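You operate a simulated robot arm through the tools that you are given. There is no shell and no other tool. Be economical: measure what you need, move in short steps, check, and stop when the job is done.

The job below is to be done with a simulated two-armed robot. You get a single attempt, and the scene is never put back.

Task
Close the blue bands drawer. Press the zero button two times. Open the blue keys drawer, take the white cup and put it in the inside and shut the drawer again. Fetch the green case from the top of the returns bench and stand it on the panel of the light box. Put the red-capped sensor on the top of the ball table. Put the yellow stud block on top of the small red box set. Take the yellow hand scanner and put it on the blue log book. Do these in any order. Set down upright: white cup, green case.

Only the result counts: the job must be done as asked and must still hold three seconds after the hand-in. Knocking over, shifting, dropping, spilling or breaking anything else fails it.

Robot
Two 7-joint arms with two-finger parallel grippers on one trunk, on a base that drives. Base frame: it is fixed to the floor where the robot stands at the start and does not move with it; the origin is under the middle of the robot, x ahead of it, y to its left, z up. Units: m, degrees, N and s.
The left shoulder is at the start at [0.07, 0.163, 1.12], the right one opposite. With the tool pointing down near the work surface each hand reaches from about 0.36 to 0.88 m from the robot's upright axis, wherever it stands, measured 20 degrees to its own side. Places, roughly: blue bands drawer [0.7, 0.2, 0.7]; blue keys drawer [1.2, 0.4, 0.6]; blue log book [-2.25, 0.5, 0.75]; green case [4, -5.25, 1]; in the blue keys drawer [1.2, 0.5, 0.5]; panel of the light box (16x16 cm) [3.8, -3.8, 0.92]; red-capped sensor (3x4x5 cm) [-6.7, -11.2, 0.9]; small red box set [-7, -7, 0.75]; top of the ball table [-7.3, -7.3, 0.7]; white cup (7x7x9 cm) [-0.7, 0.6, 0.8]; yellow hand scanner (8x5x19 cm) [-3.3, -0.1, 0.9]; yellow stud block (6x9x4 cm) [-7.1, -7.4, 0.8]; zero button [-1.2, 0.6, 1.2]. Payload 3.43 kg a hand.
Tool frame (each hand has its own): the origin (TCP) lies between the finger pads and is the grasp point; the fingertips stand 0.034 m ahead of it; z points along the fingers, y is the line along which they close. The gripper opens to 0.128 m. The fingers are 0.024 m wide and 0.012 m thick; the gripper's body (0.048 by 0.13 m) begins 0.096 m behind the TCP.
Orientation is that of the tool frame in the base frame, as [roll, pitch, yaw] about the fixed x, y, z axes, in that order (R = Rz(yaw) Ry(pitch) Rx(roll)). With the fingers straight down and closing along the base's y, the tool's x points along the base's -x, its y along +y and its z along -z.

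Tools
- The arms move only by the tool nudge_tool. It takes "left_plan", "right_plan" or both (then of equal length, played together; a hand with none holds still); each is a list of rows, each a list of 6 numbers: the shift along the tool's x, y, z in m, then the turn, a rotation vector about the tool's x, y, z in degrees. In form: [[dx, dy, dz, wx, wy, wz], ...]. A call has 1 to 8 rows; each row is the pose to reach, as a shift and turn from the pose commanded when the call began, along the tool's axes at that moment. "left_claw" and "right_claw" are, for a hand that has rows, the finger opening in m, from 0 to 0.128, set as the call begins (left out, the last holds). A row lasts 0.2 s, in which the tool goes at most 0.05 m and 8.6 degrees; a call with a longer step from one row to the next is refused whole, and so is a gripper value outside its range. Where a pose cannot be reached the arm comes as near as it can. A force on the tool above 40 N (or 10 N above the force at the start of the call, whichever is more), or a blocked arm, ends the call early, and 0.2 s more pass. The fingers move at their own pace (about 0.153 m/s each) and stop on an object; they squeeze with about 39 N. The grip force told is the motor's: it shows also when the fingers shut on nothing. Time passes only in rows, and 0.2 s behind the last, so rows that repeat a pose let the fingers close. It gives the time, the measured TCP pose, the force on the tool (base axes), the opening and the grip force at its end, in the units of the frame above (readings bear some noise), with the torque about the TCP (base axes, N m) and any sound that the robot's microphone picked up.
- Cameras (640 x 400 px; columns grow to the right, rows downward): "scene" is now at [0.109, 0.0572, 1.345]; the picture's right is [0.70, -0.71, -0.00], its down [-0.50, -0.49, -0.72] and it looks along [0.51, 0.50, -0.70] (base axes); focal length 214 px, centre (320, 200). "left" rides on the left gripper at [0.076, 0.011, -0.16] in its tool frame; the picture's right is [-0.15, 0.99, 0.00], its down [-0.88, -0.13, -0.46] and it looks along [-0.45, -0.07, 0.89] (tool axes); focal length 234 px, centre (320, 200). "right" rides on the right gripper at [0.076, -0.011, -0.16] in its tool frame; the picture's right is [0.15, 0.99, 0.00], its down [-0.88, 0.13, -0.46] and it looks along [-0.45, 0.07, 0.89] (tool axes); focal length 234 px, centre (320, 200). There is no depth. A picture from a camera that has moved, and an enlarged one, comes with that camera's place and axes in the base frame and with its lens. The place of the scene camera against the robot may be out by one fixed shift of up to 0.018 m in any direction.
- grab_frame(camera): a new picture of that camera. The clock stands still meanwhile.
- move_column(by): slides the trunk up (or, below 0, down) by that many m; the arms and the scene camera ride with it, the base frame stays. It gives what a move gives, with no picture.
- steer(legs): drives the robot by 1 to 6 legs, each [ahead, left, turn to the left] in m, m and degrees, along the robot's own axes; the way and the turn of a leg run together, so that a leg with both is an arc; at most 1.5 m and 180 degrees a leg. The arms and the cameras ride along, it lands a little off, and it stops where it bumps. It gives what a move gives.
- turn_head(pan, tilt): turns the head with the scene camera to pan (to the left, within 86 degrees either way) and tilt (down, from -29 to 69), counted from straight ahead of the robot. It gives what a move gives.
- close_up(camera, box): a new picture of the part [left, top, right, bottom] of that camera's present view, enlarged. The clock stands still meanwhile.
- close_job(): hands the job in; it is judged then, once.

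Work in short steps. Places have to be worked out from the pictures, the camera data and where the tool is seen: move nearer, look again, correct. Check each grasp and each placing, and mend what went wrong. You have 207 turns and 210 pictures in all, those below and enlarged ones among them. Open the grippers and draw the arms clear of the work before you hand the job in, unless the task says otherwise; then end with one line.

The tools are called by a JSON object that holds its "api" and its "payload". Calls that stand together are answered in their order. nudge_tool: Moves the arms, as the interface text tells. Its arguments: {"type":"object","properties":{"left_plan":{"type":"array","items":{"type":"array","items":{"type":"number"}}},"left_claw":{"type":"number"},"right_plan":{"type":"array","items":{"type":"array","items":{"type":"number"}}},"right_claw":{"type":"number"}},"required":[]} The other tools are called the same way: move_column (by) slides the trunk up or down; steer (legs) drives the base; turn_head (pan, tilt) turns the head that bears the scene camera; grab_frame (camera) takes a picture; close_up (camera, box) takes an enlarged picture of a part of a camera's view; close_job () hands the job in.

At the start:

```text
t: 0.0
left_ee_pos: [0.5025, 0.4209, 1.0316]
left_tcp_rot: [180.0, 0.0, -180.0]
left_ft_force: [0.2, -0.3, 0.7]
left_ft_torque: [-0.01, -0.01, 0.0]
left_gripper_width: 0.1283
left_grasp_force: 0.1
right_ee_pos: [0.6081, -0.1301, 1.0723]
right_tcp_rot: [180.0, 0.0, -180.0]
right_ft_force: [-0.5, 0.2, 0.0]
right_ft_torque: [-0.05, 0.01, 0.04]
right_gripper_width: 0.128
right_grasp_force: 0.2
trunk travel left (down, up): [-0.6, 0.34]
robot x, y, heading: [-0.0001, -0.001, 0.1]
head pan, tilt: [44.6, 44.3]
```

scene: 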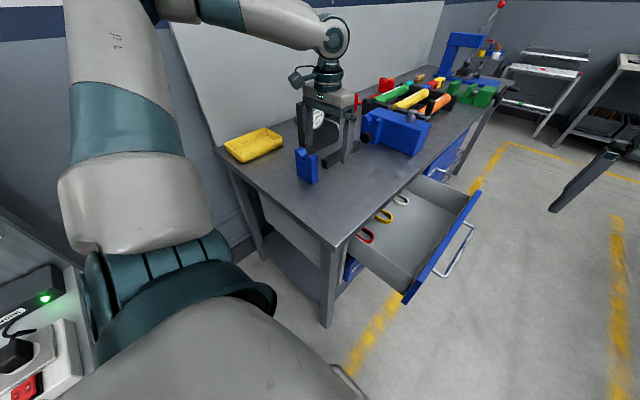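
right: 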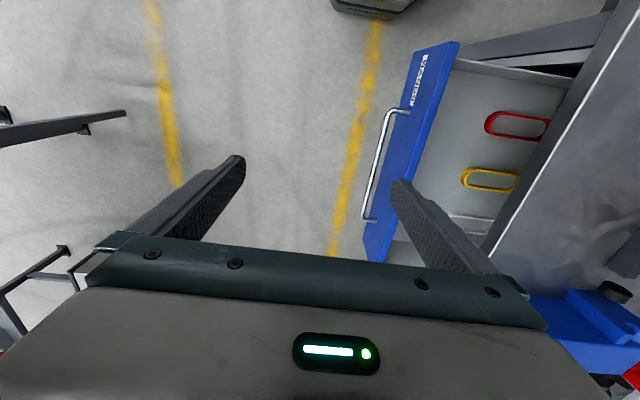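
left: 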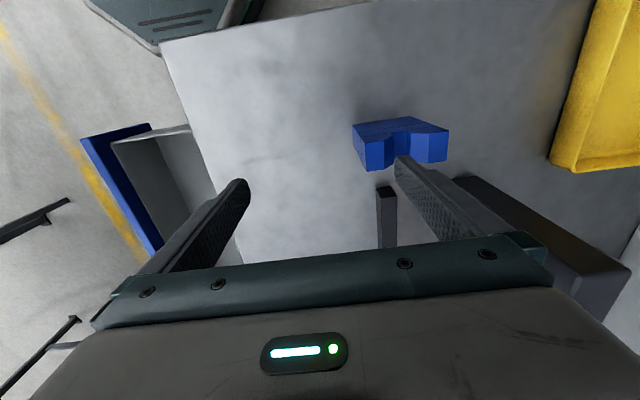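

The bands drawer stands open, its front near y≈0.05, z≈0.7 and x 0.45–1.04. I tilt the right hand with the fingers closed so it points towards +y, ready to push. I also look around.

{"api": "nudge_tool", "payload": {"right_plan": [[-0.02, -0.01, 0.01, -8.5, 0, 0], [-0.04, -0.02, 0.02, -17, 0, 0], [-0.06, -0.03, 0.03, -25.5, 0, 0], [-0.08, -0.04, 0.04, -34, 0, 0], [-0.1, -0.05, 0.05, -42.5, 0, 0], [-0.11, -0.06, 0.09, -51, 0, 0], [-0.11, -0.07, 0.13, -59, 0, 0]], "right_claw": 0.0}}

{"api": "turn_head", "payload": {"pan": 20, "tilt": 40}}

{"api": "grab_frame", "payload": {"camera": "scene"}}

```text
t: 1.6
left_ee_pos: [0.5031, 0.42, 1.0312]
left_tcp_rot: [180.0, 0.0, -180.0]
left_ft_force: [0.6, -0.9, 0.2]
left_ft_torque: [0.01, -0.01, -0.01]
left_gripper_width: 0.128
left_grasp_force: 0.0
right_ee_pos: [0.7174, -0.1999, 0.9437]
right_tcp_rot: [120.7, 0.0, 179.9]
right_ft_force: [-0.5, -0.4, 0.5]
right_ft_torque: [-0.02, 0.03, 0.02]
right_gripper_width: 0.0
right_grasp_force: 33.6
trunk travel left (down, up): [-0.6, 0.34]
robot x, y, heading: [-0.0005, -0.0001, -0.2]
head pan, tilt: [44.6, 44.3]
```

```text
t: 2.5
left_ee_pos: [0.5028, 0.421, 1.0313]
left_tcp_rot: [180.0, 0.0, -180.0]
left_ft_force: [-0.2, 0.0, -0.5]
left_ft_torque: [0.02, 0.01, -0.02]
left_gripper_width: 0.128
left_grasp_force: 0.1
right_ee_pos: [0.716, -0.1995, 0.9457]
right_tcp_rot: [121.0, 0.0, -180.0]
right_ft_force: [0.3, -0.3, 0.5]
right_ft_torque: [0.02, 0.02, 0.03]
right_gripper_width: 0.0
right_grasp_force: 32.7
trunk travel left (down, up): [-0.6, 0.34]
robot x, y, heading: [0.0008, 0.0019, -0.1]
head pan, tilt: [20.0, 40.0]
```

```text
206 pictures are left
camera scene: at [0.1307, 0.0286, 1.3512], right [0.34, -0.94, 0.0], down [-0.6, -0.22, -0.77], along [0.72, 0.26, -0.64], focal length 214 px, centre (320, 200)
```

scene: 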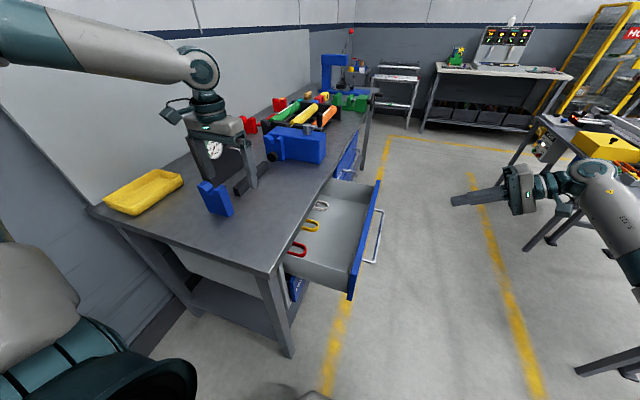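

The handle centre is near [0.77, 0, 0.66]. I bring the right hand down in front of the drawer and look with its camera.

{"api": "nudge_tool", "payload": {"right_plan": [[-0.013, -0.035, 0.021, 0, 0, 0], [-0.026, -0.07, 0.042, 0, 0, 0], [-0.039, -0.106, 0.064, 0, 0, 0], [-0.052, -0.141, 0.085, 0, 0, 0], [-0.065, -0.176, 0.106, 0, 0, 0]]}}

{"api": "grab_frame", "payload": {"camera": "right"}}

{"api": "grab_frame", "payload": {"camera": "scene"}}

```text
t: 3.7
left_ee_pos: [0.5029, 0.4208, 1.0298]
left_tcp_rot: [-180.0, 0.0, -180.0]
left_ft_force: [-0.5, -0.4, 0.1]
left_ft_torque: [-0.01, 0.0, -0.01]
left_gripper_width: 0.1281
left_grasp_force: 0.0
right_ee_pos: [0.7549, -0.2016, 0.8174]
right_tcp_rot: [121.0, -0.1, 180.0]
right_ft_force: [-0.1, -0.8, -0.1]
right_ft_torque: [0.02, -0.01, 0.01]
right_gripper_width: 0.0002
right_grasp_force: 33.4
right hand out of reach, approached as far as the arm can: row 4, 5
trunk travel left (down, up): [-0.6, 0.34]
robot x, y, heading: [-0.0021, -0.0002, -0.0]
head pan, tilt: [20.0, 40.0]
```

```text
205 pictures are left
camera right: at [0.6801, -0.3448, 0.8909], right [-0.14, 0.51, 0.85], down [0.88, -0.32, 0.35], along [0.45, 0.8, -0.4], focal length 234 px, centre (320, 200)
```

right: 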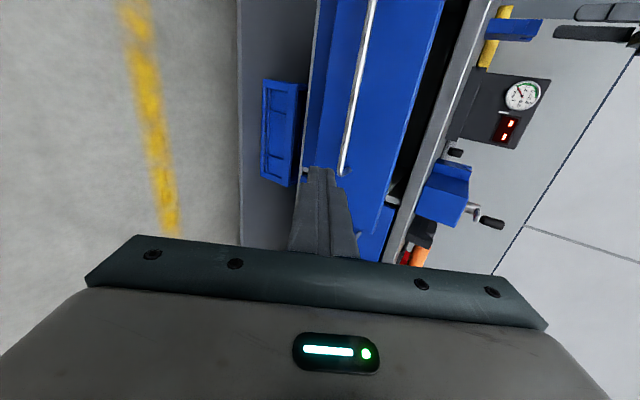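

```text
204 pictures are left
camera scene: at [0.1309, 0.0289, 1.3512], right [0.34, -0.94, 0.0], down [-0.6, -0.22, -0.77], along [0.72, 0.26, -0.64], focal length 214 px, centre (320, 200)
```

scene: 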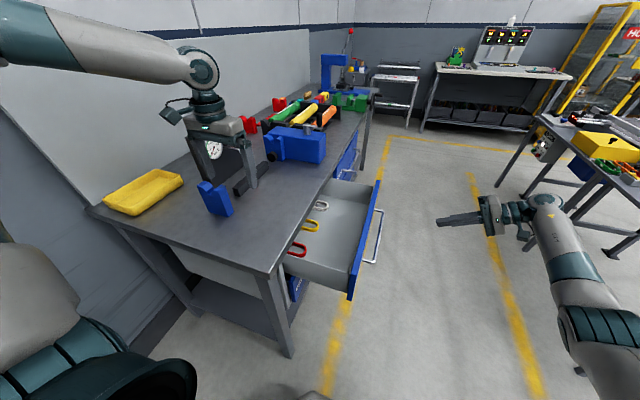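

The right-camera geometry puts the handle at z≈0.75 and the panel top at about 0.81. I step forward a little to see how the pose responds after that reach limit.

{"api": "nudge_tool", "payload": {"right_plan": [[0.0, 0.026, 0.043, 0, 0, 0], [0.03, 0.051, 0.085, 0, 0, 0]]}}

```text
refused: row 1 steps farther than a row can; nothing moved
```

{"api": "nudge_tool", "payload": {"right_plan": [[0.01, 0.02, 0.035, 0, 0, 0], [0.02, 0.036, 0.06, 0, 0, 0], [0.03, 0.051, 0.085, 0, 0, 0]]}}

```text
t: 4.5
left_ee_pos: [0.5025, 0.4209, 1.0305]
left_tcp_rot: [180.0, 0.0, -180.0]
left_ft_force: [-0.1, 0.0, 0.5]
left_ft_torque: [0.02, 0.01, 0.01]
left_gripper_width: 0.128
left_grasp_force: 0.0
right_ee_pos: [0.7268, -0.1008, 0.8199]
right_tcp_rot: [121.0, 0.1, 179.8]
right_ft_force: [0.3, -0.2, 0.4]
right_ft_torque: [0.01, -0.02, 0.01]
right_gripper_width: 0.0001
right_grasp_force: 32.6
trunk travel left (down, up): [-0.6, 0.34]
robot x, y, heading: [0.003, -0.0028, -0.0]
head pan, tilt: [20.0, 40.0]
```

The pose base follows the actual hand. Tip height is fine with a 1 cm drop, so I push towards +y.

{"api": "nudge_tool", "payload": {"right_plan": [[0.0, 0.008, 0.038, 0, 0, 0], [0.0, 0.026, 0.069, 0, 0, 0], [0.0, 0.042, 0.095, 0, 0, 0], [0.0, 0.057, 0.12, 0, 0, 0], [0.0, 0.072, 0.146, 0, 0, 0], [0.0, 0.088, 0.172, 0, 0, 0], [0.0, 0.103, 0.198, 0, 0, 0], [0.0, 0.119, 0.223, 0, 0, 0]]}}

{"api": "grab_frame", "payload": {"camera": "scene"}}

```text
t: 6.3
left_ee_pos: [0.502, 0.4219, 1.0305]
left_tcp_rot: [-179.9, -0.1, 179.9]
left_ft_force: [-0.5, 0.2, 0.3]
left_ft_torque: [-0.07, 0.02, 0.01]
left_gripper_width: 0.1283
left_grasp_force: 0.2
right_ee_pos: [0.726, 0.1544, 0.8053]
right_tcp_rot: [121.0, 0.0, 180.0]
right_ft_force: [-0.2, 0.1, 0.4]
right_ft_torque: [-0.01, 0.01, 0.0]
right_gripper_width: 0.0002
right_grasp_force: 32.7
trunk travel left (down, up): [-0.6, 0.34]
robot x, y, heading: [-0.0018, -0.0017, -0.4]
head pan, tilt: [20.0, 40.0]
```

```text
203 pictures are left
camera scene: at [0.1306, 0.0301, 1.3512], right [0.34, -0.94, 0.0], down [-0.6, -0.22, -0.77], along [0.72, 0.26, -0.64], focal length 214 px, centre (320, 200)
```

scene: 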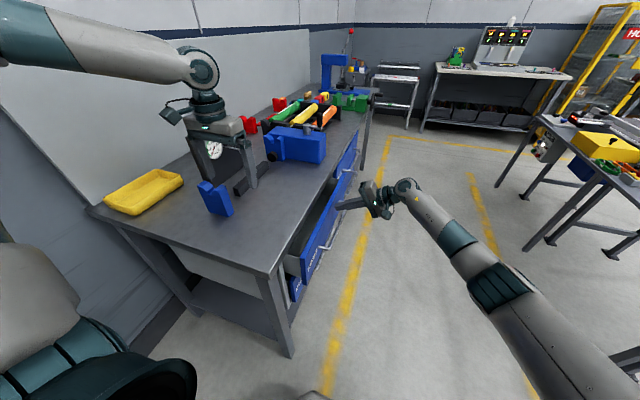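

Nearly shut, so I keep pushing.

{"api": "nudge_tool", "payload": {"right_plan": [[0.0, 0.013, 0.022, 0, 0, 0], [0.0, 0.026, 0.043, 0, 0, 0], [0.0, 0.039, 0.064, 0, 0, 0], [0.0, 0.052, 0.086, 0, 0, 0], [0.0, 0.065, 0.107, 0, 0, 0]]}}

{"api": "grab_frame", "payload": {"camera": "scene"}}

```text
t: 7.0
left_ee_pos: [0.5028, 0.422, 1.0312]
left_tcp_rot: [-179.9, 0.0, -179.9]
left_ft_force: [0.8, 0.9, 0.1]
left_ft_torque: [-0.06, 0.01, -0.03]
left_gripper_width: 0.1281
left_grasp_force: 0.1
right_ee_pos: [0.7272, 0.2117, 0.8063]
right_tcp_rot: [121.1, -0.1, -179.9]
right_ft_force: [-5.4, -8.5, 5.9]
right_ft_torque: [0.15, 0.04, 0.21]
right_gripper_width: 0.0001
right_grasp_force: 32.6
trunk travel left (down, up): [-0.6, 0.34]
robot x, y, heading: [-0.0013, 0.0005, -0.3]
head pan, tilt: [20.0, 40.0]
stopped in row 3 (right hand): the force on the tool passed its limit at 53 N (the readings are from after the stop); the commanded pose is now the measured one
```

```text
202 pictures are left
camera scene: at [0.1302, 0.0278, 1.3513], right [0.34, -0.94, 0.0], down [-0.6, -0.22, -0.77], along [0.72, 0.26, -0.64], focal length 214 px, centre (320, 200)
```

scene: 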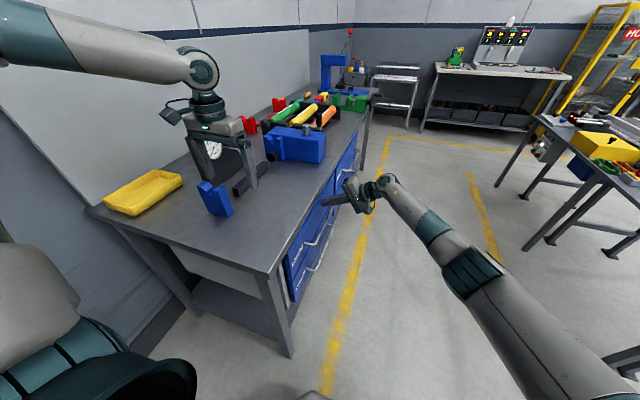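

The push stopped at the end stop, so the drawer looks closed. I draw back, then take a close-up of the drawers.

{"api": "nudge_tool", "payload": {"right_plan": [[0.0, -0.02, -0.035, 0, 0, 0], [0.0, -0.04, -0.07, 0, 0, 0], [0.0, -0.06, -0.105, 0, 0, 0], [0.0, -0.08, -0.14, 0, 0, 0], [0.0, -0.1, -0.175, 0, 0, 0], [0.0, -0.12, -0.21, 0, 0, 0]]}}

{"api": "close_up", "payload": {"camera": "scene", "box": [260, 120, 400, 310]}}

{"api": "grab_frame", "payload": {"camera": "right"}}

```text
t: 8.4
left_ee_pos: [0.502, 0.4213, 1.0314]
left_tcp_rot: [179.9, 0.0, 179.9]
left_ft_force: [-1.1, -0.9, -0.9]
left_ft_torque: [0.02, 0.0, -0.01]
left_gripper_width: 0.1277
left_grasp_force: 0.1
right_ee_pos: [0.7276, -0.0306, 0.8141]
right_tcp_rot: [121.1, 0.0, -179.9]
right_ft_force: [0.0, -0.5, -0.5]
right_ft_torque: [-0.02, -0.03, 0.0]
right_gripper_width: 0.0
right_grasp_force: 32.9
trunk travel left (down, up): [-0.6, 0.34]
robot x, y, heading: [-0.0024, -0.0005, 0.1]
head pan, tilt: [20.0, 40.0]
```

```text
2.11 times, centred on (330, 215) of scene
camera zoom: at [0.1305, 0.0272, 1.3513], right [0.34, -0.94, 0.0], down [-0.6, -0.22, -0.77], along [0.72, 0.26, -0.64], focal length 452 px, centre (299, 168)
```

zoom: 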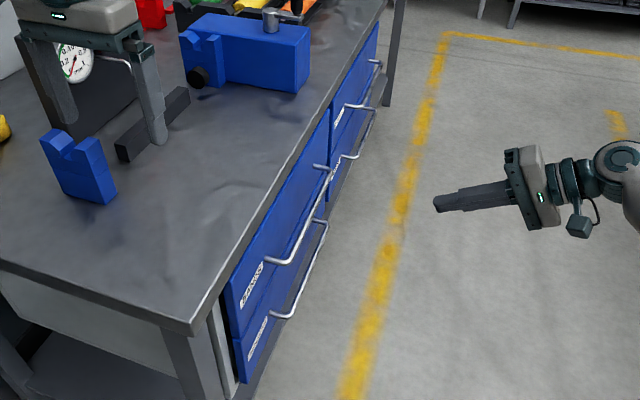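

```text
200 pictures are left
camera right: at [0.6523, -0.1738, 0.8875], right [-0.15, 0.51, 0.85], down [0.88, -0.32, 0.35], along [0.45, 0.8, -0.4], focal length 234 px, centre (320, 200)
```

right: 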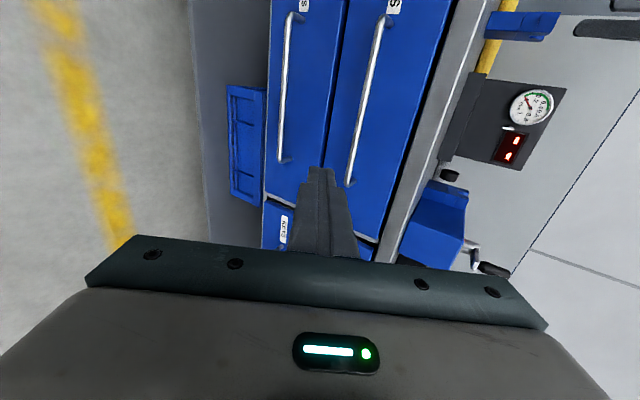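

The bands drawer is shut, and KEYS is the far lower drawer. Now I tuck both arms for travelling.

{"api": "nudge_tool", "payload": {"right_plan": [[0.03, 0.017, -0.032, 7.4, 0, 0], [0.06, 0.034, -0.063, 14.8, 0, 0], [0.09, 0.051, -0.094, 22.2, 0, 0], [0.13, 0.068, -0.125, 29.6, 0, 0], [0.163, 0.085, -0.156, 37, 0, 0], [0.195, 0.103, -0.188, 44.4, 0, 0], [0.228, 0.12, -0.22, 51.8, 0, 0], [0.26, 0.137, -0.25, 59, 0, 0]], "left_plan": [[0, 0, -0.04, 0, 0, 0], [0, 0, -0.08, 0, 0, 0], [0, 0, -0.12, 0, 0, 0], [0.02, -0.03, -0.13, 0, 0, 0], [0.04, -0.07, -0.13, 0, 0, 0], [0.06, -0.11, -0.13, 0, 0, 0], [0.08, -0.15, -0.13, 0, 0, 0], [0.1, -0.19, -0.13, 0, 0, 0]]}}

{"api": "turn_head", "payload": {"pan": 86, "tilt": 30}}

{"api": "grab_frame", "payload": {"camera": "scene"}}

{"api": "turn_head", "payload": {"pan": -80, "tilt": 25}}

{"api": "grab_frame", "payload": {"camera": "scene"}}

```text
refused: row 4 steps farther than a row can; nothing moved
```

```text
t: 9.8
left_ee_pos: [0.5033, 0.4204, 1.0294]
left_tcp_rot: [-180.0, 0.1, 179.9]
left_ft_force: [0.9, 0.6, 0.1]
left_ft_torque: [-0.02, 0.0, -0.02]
left_gripper_width: 0.1281
left_grasp_force: 0.1
right_ee_pos: [0.7285, -0.0298, 0.8131]
right_tcp_rot: [121.2, 0.0, -179.9]
right_ft_force: [0.4, 0.1, 0.2]
right_ft_torque: [0.0, 0.01, 0.0]
right_gripper_width: 0.0003
right_grasp_force: 33.3
trunk travel left (down, up): [-0.6, 0.34]
robot x, y, heading: [0.0037, -0.0018, -0.3]
head pan, tilt: [85.9, 30.0]
```

```text
199 pictures are left
camera scene: at [0.0573, 0.0898, 1.3666], right [1.0, -0.07, 0.0], down [-0.04, -0.5, -0.87], along [0.06, 0.86, -0.5], focal length 214 px, centre (320, 200)
```

scene: 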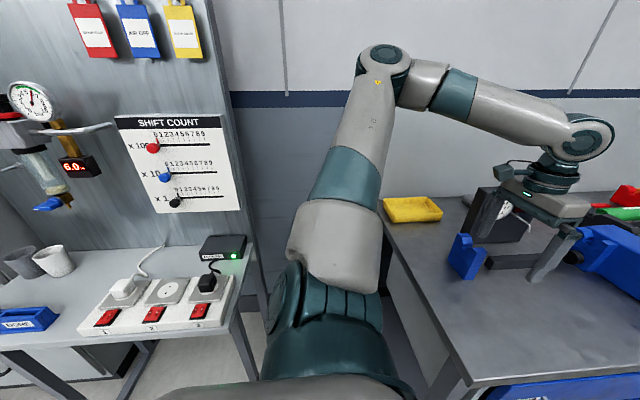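

```text
t: 12.3
left_ee_pos: [0.5019, 0.4209, 1.0301]
left_tcp_rot: [179.9, 0.0, -179.9]
left_ft_force: [-0.5, 0.5, -0.3]
left_ft_torque: [0.02, 0.0, -0.02]
left_gripper_width: 0.128
left_grasp_force: 0.1
right_ee_pos: [0.7285, -0.0293, 0.8134]
right_tcp_rot: [121.2, -0.2, -180.0]
right_ft_force: [0.7, -0.6, 0.5]
right_ft_torque: [-0.01, 0.05, 0.03]
right_gripper_width: 0.0001
right_grasp_force: 32.9
trunk travel left (down, up): [-0.6, 0.34]
robot x, y, heading: [0.0014, 0.0031, 0.1]
head pan, tilt: [-80.0, 25.0]
```

```text
198 pictures are left
camera scene: at [0.0667, -0.0911, 1.3746], right [-0.98, -0.17, 0.0], down [-0.07, 0.42, -0.91], along [0.16, -0.89, -0.42], focal length 214 px, centre (320, 200)
```

scene: 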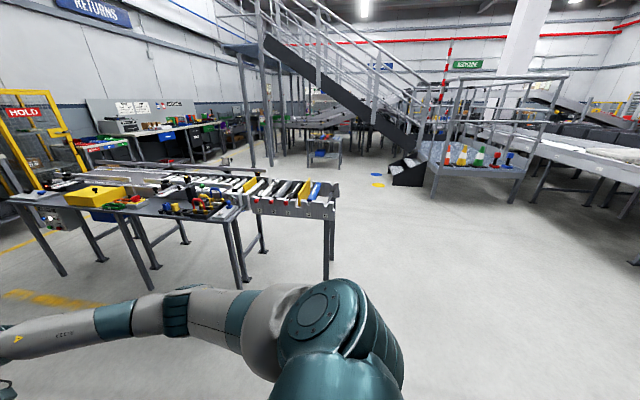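

The picture shows the cups on the next bench at the left, and the shelf board above it. I retry the tuck with even steps.

{"api": "nudge_tool", "payload": {"right_plan": [[0.032, 0.017, -0.031, 7.4, 0, 0], [0.064, 0.034, -0.062, 14.8, 0, 0], [0.096, 0.051, -0.093, 22.2, 0, 0], [0.128, 0.068, -0.124, 29.6, 0, 0], [0.16, 0.085, -0.155, 37, 0, 0], [0.192, 0.102, -0.186, 44.4, 0, 0], [0.224, 0.119, -0.217, 51.8, 0, 0], [0.256, 0.136, -0.248, 59, 0, 0]], "left_plan": [[0, 0, -0.04, 0, 0, 0], [0, 0, -0.08, 0, 0, 0], [0, 0, -0.12, 0, 0, 0], [0.02, -0.03, -0.13, 0, 0, 0], [0.04, -0.07, -0.13, 0, 0, 0], [0.06, -0.11, -0.13, 0, 0, 0], [0.08, -0.15, -0.13, 0, 0, 0], [0.1, -0.19, -0.13, 0, 0, 0]]}}

```text
t: 14.2
left_ee_pos: [0.3989, 0.2293, 1.1596]
left_tcp_rot: [180.0, 0.1, 180.0]
left_ft_force: [-0.1, 0.1, -0.3]
left_ft_torque: [-0.02, -0.02, -0.02]
left_gripper_width: 0.1281
left_grasp_force: 0.1
right_ee_pos: [0.4662, -0.1757, 1.0598]
right_tcp_rot: [-179.8, 0.0, -179.9]
right_ft_force: [0.2, -0.4, 0.3]
right_ft_torque: [0.02, -0.05, 0.0]
right_gripper_width: 0.0
right_grasp_force: 32.3
trunk travel left (down, up): [-0.6, 0.34]
robot x, y, heading: [0.0041, -0.0011, -0.1]
head pan, tilt: [-80.0, 25.0]
```

Arms tucked. I drive right and back, then turn to face the cup bench.

{"api": "steer", "payload": {"legs": [[0, -0.2, 0], [-0.85, 0, 0], [0, 0, 90]]}}

{"api": "turn_head", "payload": {"pan": 0, "tilt": 35}}

{"api": "grab_frame", "payload": {"camera": "scene"}}

```text
t: 23.6
left_ee_pos: [-1.0465, 0.2413, 1.1571]
left_tcp_rot: [180.0, 0.0, -93.7]
left_ft_force: [-0.6, 0.5, -0.4]
left_ft_torque: [-0.02, 0.01, 0.0]
left_gripper_width: 0.1279
left_grasp_force: 0.1
right_ee_pos: [-0.6372, 0.2804, 1.061]
right_tcp_rot: [-179.8, -0.1, -93.7]
right_ft_force: [0.3, 0.7, 1.0]
right_ft_torque: [-0.04, -0.01, 0.0]
right_gripper_width: 0.0
right_grasp_force: 33.1
trunk travel left (down, up): [-0.6, 0.34]
robot x, y, heading: [-0.8411, -0.1711, 86.2]
head pan, tilt: [-80.0, 25.0]
```

```text
t: 25.1
left_ee_pos: [-1.0457, 0.241, 1.1568]
left_tcp_rot: [180.0, 0.1, -93.7]
left_ft_force: [0.0, 0.3, -0.1]
left_ft_torque: [-0.02, -0.02, 0.01]
left_gripper_width: 0.1279
left_grasp_force: 0.2
right_ee_pos: [-0.637, 0.2798, 1.0593]
right_tcp_rot: [-179.7, -0.2, -93.7]
right_ft_force: [-0.4, -0.1, 0.2]
right_ft_torque: [0.01, 0.02, 0.01]
right_gripper_width: 0.0
right_grasp_force: 33.1
trunk travel left (down, up): [-0.6, 0.34]
robot x, y, heading: [-0.8411, -0.1761, 86.1]
head pan, tilt: [0.0, 35.0]
```

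```text
197 pictures are left
camera scene: at [-0.8314, -0.0376, 1.3588], right [1.0, -0.07, 0.0], down [-0.04, -0.57, -0.82], along [0.05, 0.82, -0.57], focal length 214 px, centre (320, 200)
```

scene: 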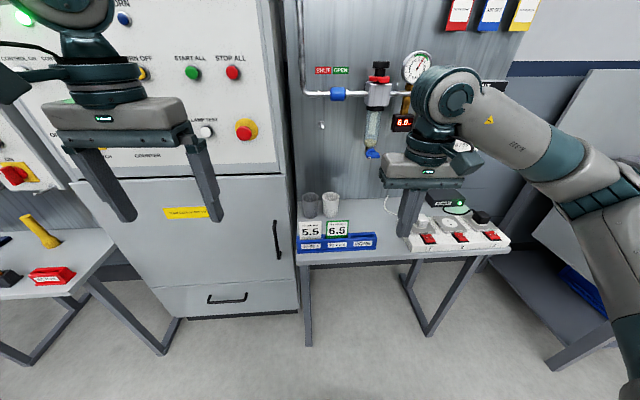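

The panel with START, STOP and COUNTER labels is partly hidden by the left hand. I lower that hand and look closer for the zero button.

{"api": "nudge_tool", "payload": {"left_plan": [[0, 0.0, 0.04, 0, 0, 0], [0, 0.0, 0.08, 0, 0, 0], [0, 0.0, 0.12, 0, 0, 0], [0, 0.0, 0.16, 0, 0, 0], [0, 0.0, 0.2, 0, 0, 0], [0, 0.0, 0.24, 0, 0, 0]], "left_claw": 0.0}}

{"api": "turn_head", "payload": {"pan": 20, "tilt": 20}}

{"api": "grab_frame", "payload": {"camera": "scene"}}

```text
t: 26.5
left_ee_pos: [-1.0449, 0.2401, 0.9162]
left_tcp_rot: [-179.9, -0.1, -93.6]
left_ft_force: [-0.6, -0.1, 0.8]
left_ft_torque: [-0.02, 0.0, -0.01]
left_gripper_width: 0.0
left_grasp_force: 33.0
right_ee_pos: [-0.6377, 0.2814, 1.0598]
right_tcp_rot: [-179.8, -0.2, -93.6]
right_ft_force: [0.7, 0.2, -0.8]
right_ft_torque: [-0.04, 0.0, -0.05]
right_gripper_width: 0.0001
right_grasp_force: 32.6
trunk travel left (down, up): [-0.6, 0.34]
robot x, y, heading: [-0.8391, -0.1787, 85.9]
head pan, tilt: [0.0, 35.0]
```

```text
t: 27.3
left_ee_pos: [-1.0446, 0.2397, 0.9176]
left_tcp_rot: [180.0, 0.0, -93.7]
left_ft_force: [0.1, -0.7, 0.3]
left_ft_torque: [0.0, 0.01, -0.01]
left_gripper_width: 0.0
left_grasp_force: 33.2
right_ee_pos: [-0.6378, 0.2808, 1.0585]
right_tcp_rot: [-179.8, -0.1, -93.6]
right_ft_force: [0.8, 1.0, 0.0]
right_ft_torque: [-0.01, -0.02, 0.01]
right_gripper_width: 0.0
right_grasp_force: 33.1
trunk travel left (down, up): [-0.6, 0.34]
robot x, y, heading: [-0.8385, -0.1756, 86.1]
head pan, tilt: [20.0, 20.0]
```

```text
196 pictures are left
camera scene: at [-0.8632, -0.036, 1.3826], right [0.96, 0.28, 0.0], down [0.1, -0.33, -0.94], along [-0.26, 0.9, -0.34], focal length 214 px, centre (320, 200)
```

scene: 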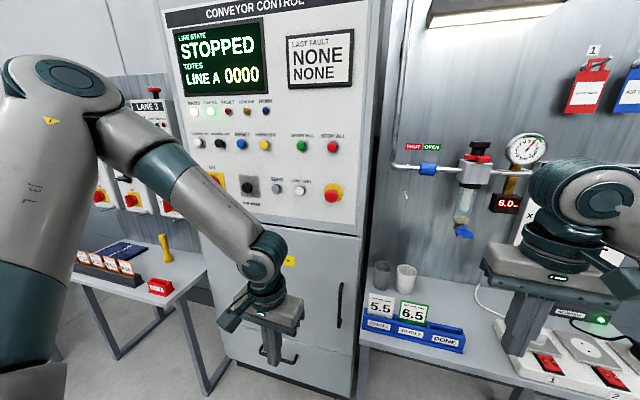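

{"api": "close_up", "payload": {"camera": "scene", "box": [170, 80, 370, 220]}}

```text
2.86 times, centred on (270, 150) of scene
camera zoom: at [-0.8632, -0.036, 1.3826], right [0.96, 0.28, 0.0], down [0.1, -0.33, -0.94], along [-0.26, 0.9, -0.34], focal length 613 px, centre (463, 343)
```

zoom: 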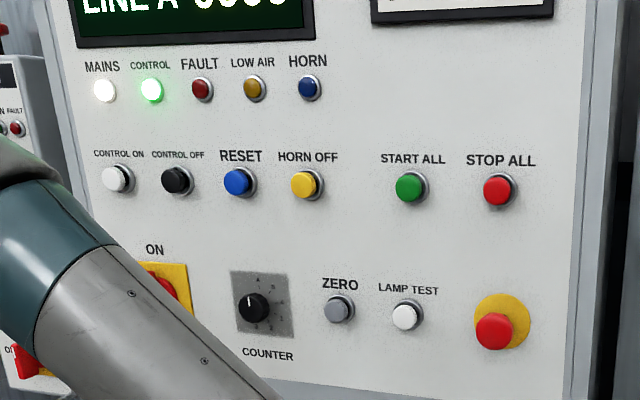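

ZERO is the grey button, near [-1.2, 0.6, 1.17]. I turn the left hand to point forward with closed fingers and raise it towards the button.

{"api": "nudge_tool", "payload": {"left_plan": [[-0.005, 0.02, -0.03, 0, -8.5, 0], [-0.01, 0.04, -0.06, 0, -17, 0], [-0.015, 0.06, -0.09, 0, -25.5, 0], [-0.02, 0.08, -0.12, 0, -34, 0], [-0.025, 0.1, -0.15, 0, -42.5, 0], [-0.03, 0.12, -0.18, 0, -51, 0], [-0.035, 0.14, -0.215, 0, -59.5, 0], [-0.04, 0.16, -0.25, 0, -68, 0]]}}

{"api": "grab_frame", "payload": {"camera": "scene"}}

```text
t: 29.1
left_ee_pos: [-1.2337, 0.3244, 1.2002]
left_tcp_rot: [-179.9, 68.0, -93.7]
left_ft_force: [-0.5, -0.4, 0.3]
left_ft_torque: [-0.01, -0.02, 0.01]
left_gripper_width: 0.0
left_grasp_force: 33.1
left hand out of reach, approached as far as the arm can: row 1, 2, 3, 4, 5, 6, 7, 8
right_ee_pos: [-0.6385, 0.2786, 1.0594]
right_tcp_rot: [-180.0, 0.0, -93.7]
right_ft_force: [-0.1, -1.3, -0.2]
right_ft_torque: [-0.01, 0.02, -0.04]
right_gripper_width: 0.0003
right_grasp_force: 33.2
trunk travel left (down, up): [-0.6, 0.34]
robot x, y, heading: [-0.8393, -0.1742, 86.2]
head pan, tilt: [20.0, 20.0]
```

```text
194 pictures are left
camera scene: at [-0.8637, -0.037, 1.3828], right [0.96, 0.28, 0.0], down [0.1, -0.33, -0.94], along [-0.26, 0.9, -0.34], focal length 214 px, centre (320, 200)
```

scene: 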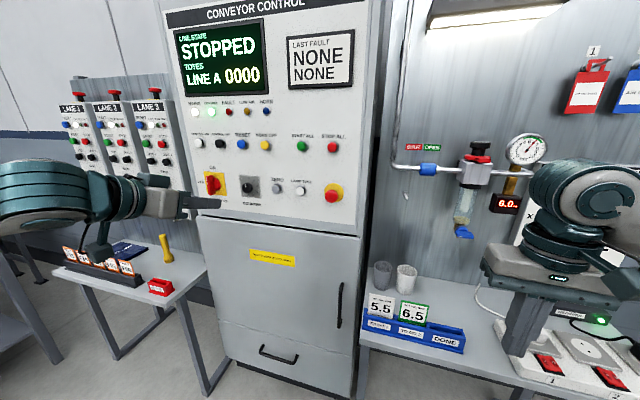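

I finish levelling the tool, then look from the left hand camera.

{"api": "nudge_tool", "payload": {"left_plan": [[0.003, -0.009, 0.02, 0, -7.3, 0], [0.006, -0.018, 0.04, 0, -14.6, 0], [0.008, -0.027, 0.059, 0, -22, 0]]}}

{"api": "grab_frame", "payload": {"camera": "left"}}

{"api": "close_up", "payload": {"camera": "scene", "box": [170, 130, 370, 255]}}

```text
t: 29.9
left_ee_pos: [-1.2226, 0.4064, 1.1761]
left_tcp_rot: [-146.5, 89.8, -60.2]
left_ft_force: [-1.0, 0.5, -0.4]
left_ft_torque: [0.01, -0.03, 0.0]
left_gripper_width: 0.0001
left_grasp_force: 33.1
left hand out of reach, approached as far as the arm can: row 1, 2, 3
right_ee_pos: [-0.6378, 0.2822, 1.0594]
right_tcp_rot: [-179.7, -0.2, -93.6]
right_ft_force: [-0.1, 0.2, 0.0]
right_ft_torque: [-0.01, -0.01, -0.01]
right_gripper_width: 0.0001
right_grasp_force: 33.6
trunk travel left (down, up): [-0.6, 0.34]
robot x, y, heading: [-0.841, -0.174, 86.3]
head pan, tilt: [20.0, 20.0]
```

```text
193 pictures are left
camera left: at [-1.245, 0.2485, 1.1017], right [-0.99, 0.07, 0.15], down [0.1, -0.46, 0.88], along [0.13, 0.88, 0.45], focal length 234 px, centre (320, 200)
```

left: 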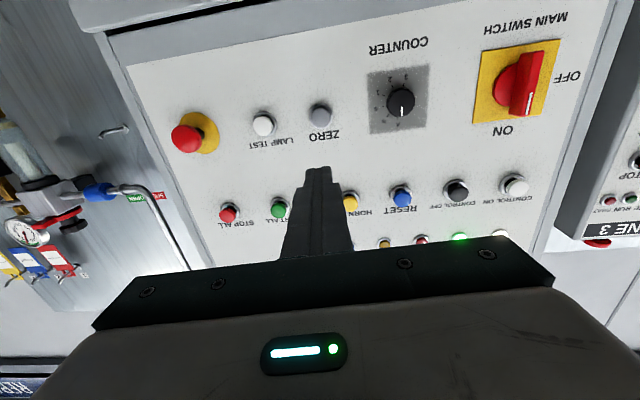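

```text
3.20 times, centred on (270, 192) of scene
camera zoom: at [-0.8637, -0.0343, 1.3825], right [0.96, 0.28, 0.0], down [0.1, -0.33, -0.94], along [-0.26, 0.9, -0.34], focal length 686 px, centre (480, 224)
```

zoom: 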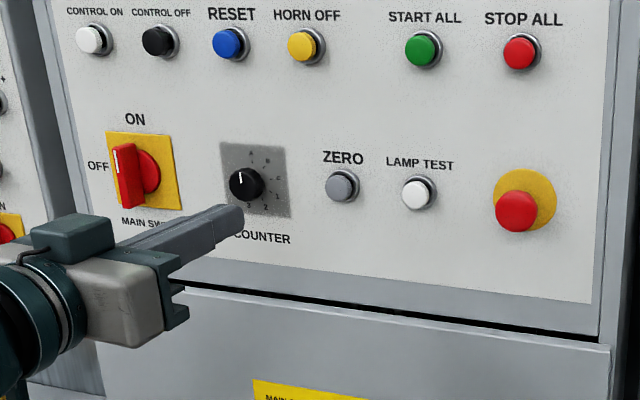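

ZERO triangulates to about [-1.21, 0.61, 1.148]. I align the hand and advance 8 cm, then check.

{"api": "nudge_tool", "payload": {"left_plan": [[0.014, -0.003, 0.02, 0, 0, 0], [0.028, -0.006, 0.04, 0, 0, 0], [0.028, -0.006, 0.08, 0, 0, 0]]}}

{"api": "grab_frame", "payload": {"camera": "left"}}

{"api": "close_up", "payload": {"camera": "scene", "box": [170, 130, 370, 255]}}

```text
t: 30.7
left_ee_pos: [-1.2121, 0.4859, 1.1452]
left_tcp_rot: [175.9, 89.8, -97.8]
left_ft_force: [0.3, 0.5, -1.2]
left_ft_torque: [0.03, 0.0, 0.0]
left_gripper_width: 0.0
left_grasp_force: 33.0
right_ee_pos: [-0.6375, 0.2842, 1.0574]
right_tcp_rot: [-179.8, -0.2, -93.7]
right_ft_force: [-0.1, 1.2, -0.5]
right_ft_torque: [-0.06, -0.02, 0.02]
right_gripper_width: 0.0
right_grasp_force: 33.1
trunk travel left (down, up): [-0.6, 0.34]
robot x, y, heading: [-0.8396, -0.1774, 86.2]
head pan, tilt: [20.0, 20.0]
```

```text
191 pictures are left
camera left: at [-1.2343, 0.3267, 1.0705], right [-0.99, 0.06, 0.15], down [0.1, -0.46, 0.88], along [0.12, 0.89, 0.45], focal length 234 px, centre (320, 200)
```

left: 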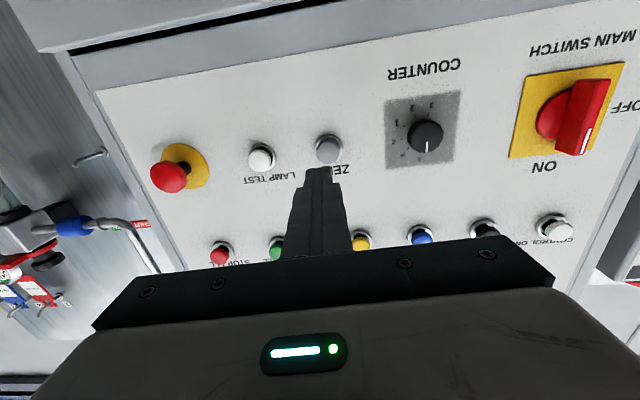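

```text
3.20 times, centred on (270, 192) of scene
camera zoom: at [-0.8634, -0.0333, 1.3824], right [0.96, 0.28, 0.0], down [0.1, -0.33, -0.94], along [-0.26, 0.9, -0.34], focal length 686 px, centre (480, 224)
```

zoom: 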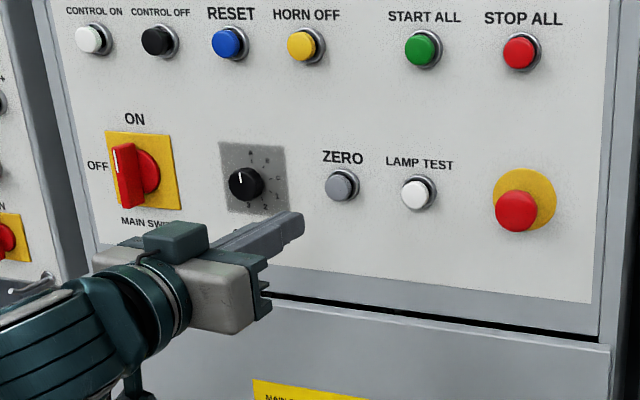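

The refined estimate is [-1.213, 0.61, 1.147]. I advance slowly to press it once and then retract.

{"api": "nudge_tool", "payload": {"left_plan": [[-0.001, 0.008, 0.04, 0, 0, 0], [-0.001, 0.008, 0.065, 0, 0, 0], [-0.001, 0.008, 0.075, 0, 0, 0], [-0.001, 0.008, 0.08, 0, 0, 0], [-0.001, 0.008, 0.085, 0, 0, 0], [-0.001, 0.008, 0.089, 0, 0, 0]]}}

{"api": "grab_frame", "payload": {"camera": "left"}}

```text
t: 32.1
left_ee_pos: [-1.214, 0.5733, 1.1491]
left_tcp_rot: [-158.3, 89.9, -72.0]
left_ft_force: [0.8, -0.8, 0.4]
left_ft_torque: [0.01, 0.02, -0.02]
left_gripper_width: 0.0002
left_grasp_force: 32.7
right_ee_pos: [-0.6373, 0.2803, 1.06]
right_tcp_rot: [-179.8, -0.1, -93.6]
right_ft_force: [-0.3, -0.2, -0.2]
right_ft_torque: [-0.01, 0.0, 0.03]
right_gripper_width: 0.0003
right_grasp_force: 33.4
trunk travel left (down, up): [-0.6, 0.34]
robot x, y, heading: [-0.8409, -0.1761, 86.2]
head pan, tilt: [20.0, 20.0]
```

```text
189 pictures are left
camera left: at [-1.235, 0.4143, 1.0747], right [-0.99, 0.07, 0.15], down [0.1, -0.46, 0.88], along [0.12, 0.88, 0.45], focal length 234 px, centre (320, 200)
```

left: 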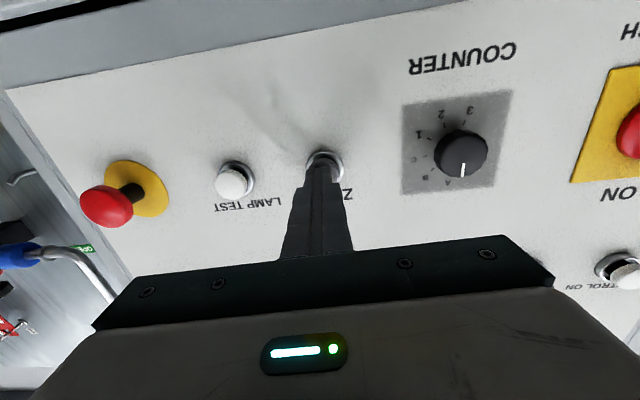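

No contact yet. The button sits slightly lower, so I shift about 6 mm down and press further in small steps.

{"api": "nudge_tool", "payload": {"left_plan": [[0.007, 0.002, 0.0, 0, 0, 0], [0.007, 0.002, 0.006, 0, 0, 0], [0.007, 0.002, 0.011, 0, 0, 0], [0.007, 0.002, 0.016, 0, 0, 0], [0.007, 0.002, 0.021, 0, 0, 0], [0.007, 0.002, 0.026, 0, 0, 0]]}}

{"api": "grab_frame", "payload": {"camera": "left"}}

```text
t: 33.7
left_ee_pos: [-1.2163, 0.591, 1.1424]
left_tcp_rot: [-108.2, 89.9, -21.7]
left_ft_force: [-0.2, -30.8, -5.2]
left_ft_torque: [-0.08, -0.14, 0.13]
left_gripper_width: 0.0
left_grasp_force: 33.3
right_ee_pos: [-0.6392, 0.276, 1.061]
right_tcp_rot: [-179.8, 0.0, -93.4]
right_ft_force: [0.0, -0.9, -0.4]
right_ft_torque: [-0.05, 0.01, 0.02]
right_gripper_width: 0.0002
right_grasp_force: 33.5
trunk travel left (down, up): [-0.6, 0.34]
robot x, y, heading: [-0.8439, -0.1764, 86.2]
head pan, tilt: [20.0, 20.0]
heard: click
stopped in row 6 (left hand): the force on the tool passed its limit at 41 N (the readings are from after the stop); the commanded pose is now the measured one
```

```text
188 pictures are left
camera left: at [-1.2367, 0.4322, 1.0675], right [-0.99, 0.06, 0.15], down [0.1, -0.46, 0.88], along [0.12, 0.88, 0.45], focal length 234 px, centre (320, 200)
```

left: 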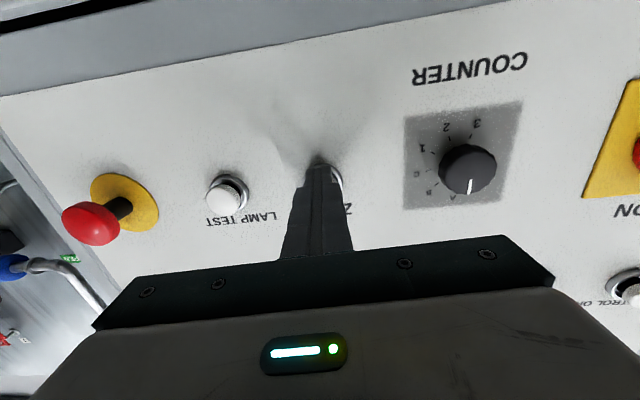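

One click heard. I retract fully.

{"api": "nudge_tool", "payload": {"left_plan": [[0, 0, -0.02, 0, 0, 0], [0, 0, -0.035, 0, 0, 0], [0, 0, -0.035, 0, 0, 0]]}}

{"api": "nudge_tool", "payload": {"left_plan": [[0, 0, 0.015, 0, 0, 0], [0, 0, 0.022, 0, 0, 0], [0, 0, 0.027, 0, 0, 0], [0, 0, 0.031, 0, 0, 0], [0, 0, 0.034, 0, 0, 0], [0, 0, 0.036, 0, 0, 0]]}}

```text
t: 34.5
left_ee_pos: [-1.2156, 0.5624, 1.1392]
left_tcp_rot: [-174.5, 89.8, -87.9]
left_ft_force: [-0.2, 0.0, -0.7]
left_ft_torque: [0.01, 0.0, -0.05]
left_gripper_width: 0.0
left_grasp_force: 33.2
right_ee_pos: [-0.6391, 0.2809, 1.059]
right_tcp_rot: [-179.8, -0.2, -93.7]
right_ft_force: [-0.2, 0.2, -0.2]
right_ft_torque: [-0.02, -0.04, -0.03]
right_gripper_width: 0.0
right_grasp_force: 32.5
trunk travel left (down, up): [-0.6, 0.34]
robot x, y, heading: [-0.8395, -0.1734, 86.2]
head pan, tilt: [20.0, 20.0]
```

```text
t: 35.9
left_ee_pos: [-1.2151, 0.589, 1.1402]
left_tcp_rot: [-171.3, 89.7, -84.9]
left_ft_force: [0.9, -26.2, -6.0]
left_ft_torque: [-0.08, -0.02, 0.13]
left_gripper_width: 0.0001
left_grasp_force: 32.9
right_ee_pos: [-0.6401, 0.2755, 1.0613]
right_tcp_rot: [-179.8, 0.1, -93.5]
right_ft_force: [0.5, -0.5, 0.5]
right_ft_torque: [0.02, -0.02, 0.01]
right_gripper_width: 0.0001
right_grasp_force: 33.5
trunk travel left (down, up): [-0.6, 0.34]
robot x, y, heading: [-0.844, -0.1767, 86.5]
head pan, tilt: [20.0, 20.0]
heard: click
stopped in row 6 (left hand): the force on the tool passed its limit at 42 N (the readings are from after the stop); the commanded pose is now the measured one
```

Two clicks made. I retract the left hand and fold it back down.

{"api": "nudge_tool", "payload": {"left_plan": [[0, 0, -0.04, 0, 0, 0], [0, 0, -0.08, 0, 0, 0], [0, -0.01, -0.12, 0, 0, 0], [0, -0.02, -0.15, 0, 8.5, 0], [0, -0.03, -0.17, 0, 17, 0], [0, -0.04, -0.18, 0, 25.5, 0], [0, -0.05, -0.19, 0, 34, 0], [0, -0.06, -0.2, 0, 42.5, 0]]}}

{"api": "nudge_tool", "payload": {"left_plan": [[0, -0.01, -0.01, 0, 8.5, 0], [0, -0.02, -0.02, 0, 17, 0], [0, -0.03, -0.03, 0, 25.5, 0], [0, -0.04, -0.04, 0, 34, 0], [0, -0.05, -0.05, 0, 42.5, 0], [0, -0.06, -0.06, 0, 47.5, 0]], "left_claw": 0.128}}

{"api": "close_up", "payload": {"camera": "scene", "box": [340, 200, 500, 380]}}

{"api": "grab_frame", "payload": {"camera": "right"}}

```text
t: 37.7
left_ee_pos: [-1.166, 0.3916, 1.1401]
left_tcp_rot: [-180.0, 46.7, -93.6]
left_ft_force: [-0.2, -0.4, 0.9]
left_ft_torque: [-0.02, 0.02, 0.0]
left_gripper_width: 0.0001
left_grasp_force: 32.6
right_ee_pos: [-0.638, 0.2797, 1.0587]
right_tcp_rot: [-179.8, -0.2, -93.5]
right_ft_force: [0.2, 0.3, -0.6]
right_ft_torque: [-0.01, 0.04, 0.0]
right_gripper_width: 0.0002
right_grasp_force: 33.0
trunk travel left (down, up): [-0.6, 0.34]
robot x, y, heading: [-0.8411, -0.1814, 86.2]
head pan, tilt: [20.0, 20.0]
```

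```text
t: 39.1
left_ee_pos: [-1.1116, 0.345, 1.1816]
left_tcp_rot: [-180.0, -0.5, -93.6]
left_ft_force: [-0.8, -0.2, -0.6]
left_ft_torque: [0.01, 0.02, 0.0]
left_gripper_width: 0.1283
left_grasp_force: 0.1
right_ee_pos: [-0.639, 0.2801, 1.059]
right_tcp_rot: [-179.9, -0.1, -93.6]
right_ft_force: [-0.2, 0.1, 1.2]
right_ft_torque: [-0.01, 0.0, 0.0]
right_gripper_width: 0.0
right_grasp_force: 32.7
trunk travel left (down, up): [-0.6, 0.34]
robot x, y, heading: [-0.8412, -0.1762, 86.2]
head pan, tilt: [20.0, 20.0]
```

```text
2.22 times, centred on (420, 290) of scene
camera zoom: at [-0.863, -0.0375, 1.3826], right [0.96, 0.28, 0.0], down [0.1, -0.33, -0.94], along [-0.27, 0.9, -0.34], focal length 477 px, centre (98, 0)
```

zoom: 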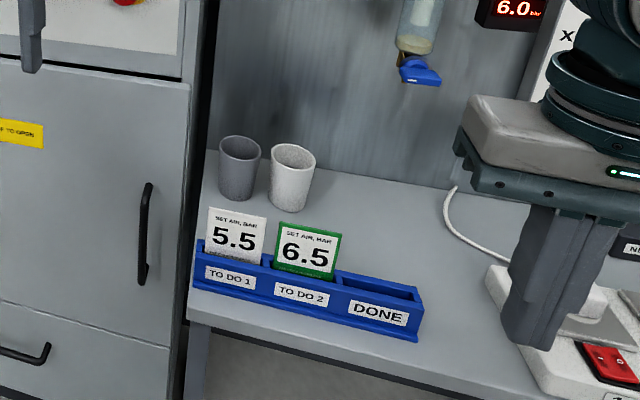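

```text
186 pictures are left
camera right: at [-0.6317, 0.2033, 1.2196], right [-1.0, -0.09, 0.0], down [-0.08, 0.89, 0.45], along [-0.04, 0.45, -0.89], focal length 234 px, centre (320, 200)
```

right: 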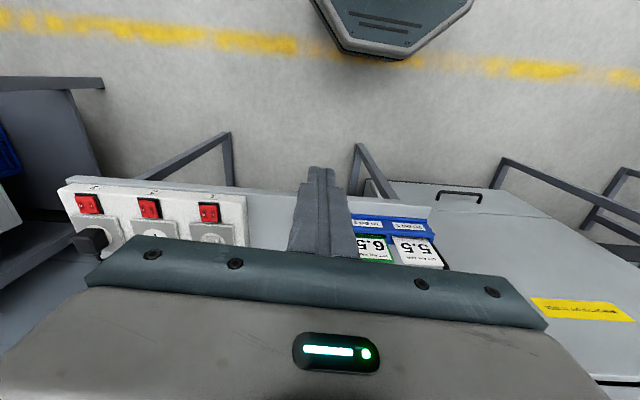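

Zeroing is done. The white cup is around [-0.745, 0.65] at z 0.80–0.89, beside the grey one. I drive 0.12 m closer and look from above.

{"api": "steer", "payload": {"legs": [[0.12, 0, 3.8]]}}

{"api": "turn_head", "payload": {"pan": -5, "tilt": 45}}

{"api": "grab_frame", "payload": {"camera": "scene"}}

```text
t: 40.3
left_ee_pos: [-1.141, 0.4478, 1.1826]
left_tcp_rot: [-179.9, -0.6, -89.8]
left_ft_force: [0.9, -0.2, 0.3]
left_ft_torque: [-0.03, 0.0, 0.02]
left_gripper_width: 0.1281
left_grasp_force: 0.0
right_ee_pos: [-0.6659, 0.4147, 1.0596]
right_tcp_rot: [-179.7, -0.1, -89.6]
right_ft_force: [0.2, -0.4, -0.3]
right_ft_torque: [0.01, 0.0, 0.01]
right_gripper_width: 0.0002
right_grasp_force: 33.2
trunk travel left (down, up): [-0.6, 0.34]
robot x, y, heading: [-0.8398, -0.0521, 90.2]
head pan, tilt: [20.0, 20.0]
```

```text
t: 41.2
left_ee_pos: [-1.1429, 0.4475, 1.1824]
left_tcp_rot: [-179.9, -0.6, -89.8]
left_ft_force: [0.2, -0.2, -0.2]
left_ft_torque: [-0.02, 0.02, 0.0]
left_gripper_width: 0.1282
left_grasp_force: 0.2
right_ee_pos: [-0.6656, 0.4143, 1.0588]
right_tcp_rot: [-179.8, -0.2, -89.5]
right_ft_force: [0.9, -0.2, 0.0]
right_ft_torque: [0.0, -0.02, 0.02]
right_gripper_width: 0.0
right_grasp_force: 32.6
trunk travel left (down, up): [-0.6, 0.34]
robot x, y, heading: [-0.8367, -0.0558, 90.5]
head pan, tilt: [-5.0, 45.0]
```

```text
185 pictures are left
camera scene: at [-0.8305, 0.0767, 1.3441], right [1.0, -0.08, 0.0], down [-0.06, -0.7, -0.71], along [0.06, 0.71, -0.71], focal length 214 px, centre (320, 200)
```

scene: 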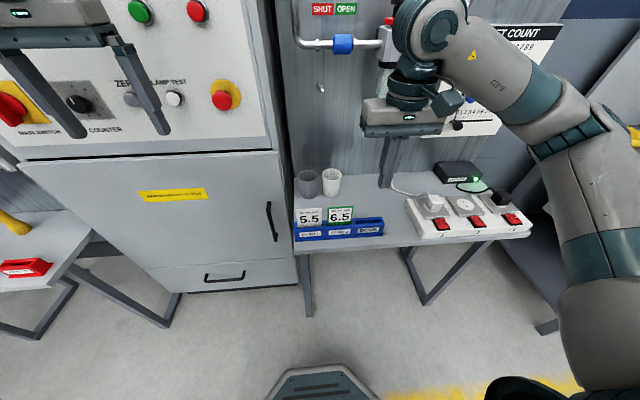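

I turn the right hand 90° so it closes along y, and raise it a bit while opening it.

{"api": "nudge_tool", "payload": {"right_plan": [[0, 0, -0.01, 0, 0, -8.5], [0, 0, -0.02, 0, 0, -17], [0, 0, -0.03, 0, 0, -25.5], [0, 0, -0.03, 0, 0, -34], [0, 0, -0.03, 0, 0, -42.5], [0, 0, -0.03, 0, 0, -51], [0, 0, -0.03, 0, 0, -59.5], [0, 0, -0.03, 0, 0, -68]], "right_claw": 0.11}}

{"api": "nudge_tool", "payload": {"right_plan": [[0, 0, 0, 0, 0, -8], [0, 0, 0, 0, 0, -16], [0, 0, 0, 0, 0, -22.5]]}}

{"api": "grab_frame", "payload": {"camera": "right"}}

```text
t: 43.0
left_ee_pos: [-1.1423, 0.4486, 1.1814]
left_tcp_rot: [-179.9, -0.5, -89.7]
left_ft_force: [0.1, 0.7, -0.1]
left_ft_torque: [-0.02, 0.02, -0.02]
left_gripper_width: 0.1279
left_grasp_force: 0.0
right_ee_pos: [-0.6657, 0.4149, 1.0873]
right_tcp_rot: [-180.0, -0.2, -21.6]
right_ft_force: [0.2, -0.9, 0.9]
right_ft_torque: [-0.01, 0.02, -0.03]
right_gripper_width: 0.11
right_grasp_force: 0.1
trunk travel left (down, up): [-0.6, 0.34]
robot x, y, heading: [-0.8365, -0.0542, 90.2]
head pan, tilt: [-5.0, 45.0]
```

```text
t: 43.8
left_ee_pos: [-1.1427, 0.4483, 1.182]
left_tcp_rot: [-179.9, -0.6, -89.8]
left_ft_force: [-0.7, 0.6, 0.2]
left_ft_torque: [0.0, 0.02, -0.02]
left_gripper_width: 0.1283
left_grasp_force: 0.1
right_ee_pos: [-0.6902, 0.3766, 1.0837]
right_tcp_rot: [180.0, -0.2, 0.9]
right_ft_force: [0.0, 0.0, 0.9]
right_ft_torque: [0.02, -0.02, -0.01]
right_gripper_width: 0.1103
right_grasp_force: 0.1
right hand out of reach, approached as far as the arm can: row 2, 3
trunk travel left (down, up): [-0.6, 0.34]
robot x, y, heading: [-0.8385, -0.0501, 90.2]
head pan, tilt: [-5.0, 45.0]
```

```text
184 pictures are left
camera right: at [-0.6155, 0.3888, 1.2436], right [0.16, -0.99, 0.0], down [-0.88, -0.14, 0.45], along [-0.45, -0.07, -0.89], focal length 234 px, centre (320, 200)
```

right: 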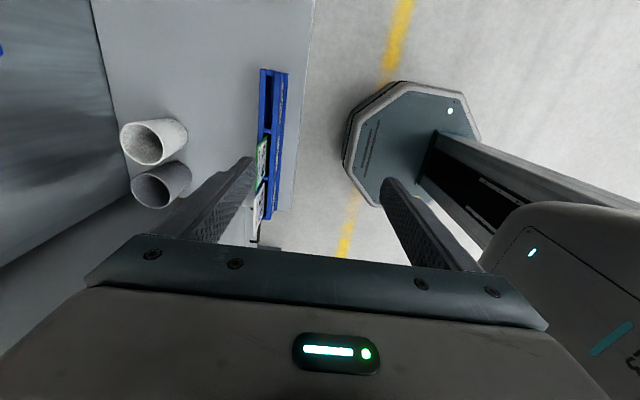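

The cup rim centre triangulates to about [-0.733, 0.622, 0.918]. I move the right hand above it.

{"api": "nudge_tool", "payload": {"right_plan": [[-0.007, -0.041, 0.0, 0, 0, 0], [-0.014, -0.082, 0.0, 0, 0, 0], [-0.021, -0.123, 0.0, 0, 0, 0], [-0.03, -0.164, 0.01, 0, 0, 0], [-0.037, -0.205, 0.02, 0, 0, 0], [-0.043, -0.245, 0.03, 0, 0, 0]]}}

{"api": "grab_frame", "payload": {"camera": "right"}}

{"api": "grab_frame", "payload": {"camera": "scene"}}

```text
t: 45.2
left_ee_pos: [-1.1433, 0.45, 1.18]
left_tcp_rot: [180.0, -0.5, -89.8]
left_ft_force: [0.6, 0.0, 0.6]
left_ft_torque: [-0.04, -0.02, -0.02]
left_gripper_width: 0.128
left_grasp_force: 0.0
right_ee_pos: [-0.7806, 0.4204, 1.0544]
right_tcp_rot: [-180.0, -0.4, 0.4]
right_ft_force: [0.3, 0.8, -0.5]
right_ft_torque: [-0.03, -0.06, 0.02]
right_gripper_width: 0.1101
right_grasp_force: 0.2
right hand out of reach, approached as far as the arm can: row 1, 2, 3, 4, 5, 6
trunk travel left (down, up): [-0.6, 0.34]
robot x, y, heading: [-0.835, -0.0537, 90.5]
head pan, tilt: [-5.0, 45.0]
```

```text
183 pictures are left
camera right: at [-0.7057, 0.4318, 1.2145], right [0.15, -0.99, 0.0], down [-0.88, -0.14, 0.45], along [-0.45, -0.07, -0.89], focal length 234 px, centre (320, 200)
```

right: 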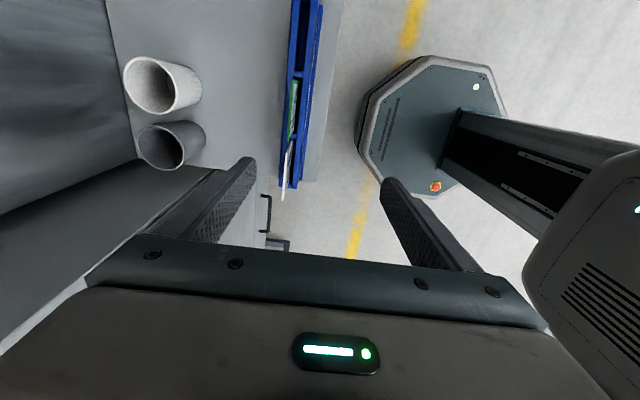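

```text
182 pictures are left
camera scene: at [-0.8322, 0.0784, 1.3438], right [1.0, -0.08, 0.0], down [-0.06, -0.71, -0.71], along [0.06, 0.7, -0.71], focal length 214 px, centre (320, 200)
```

scene: 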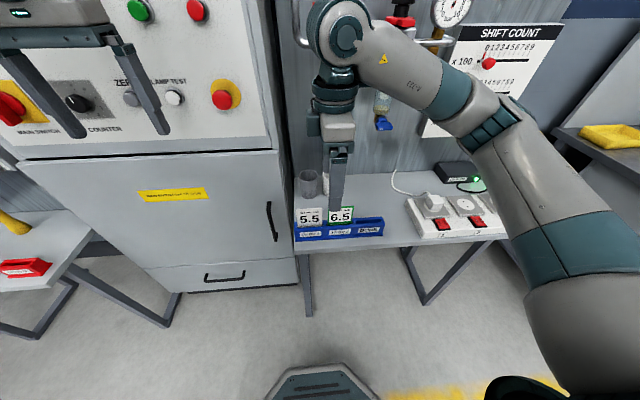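

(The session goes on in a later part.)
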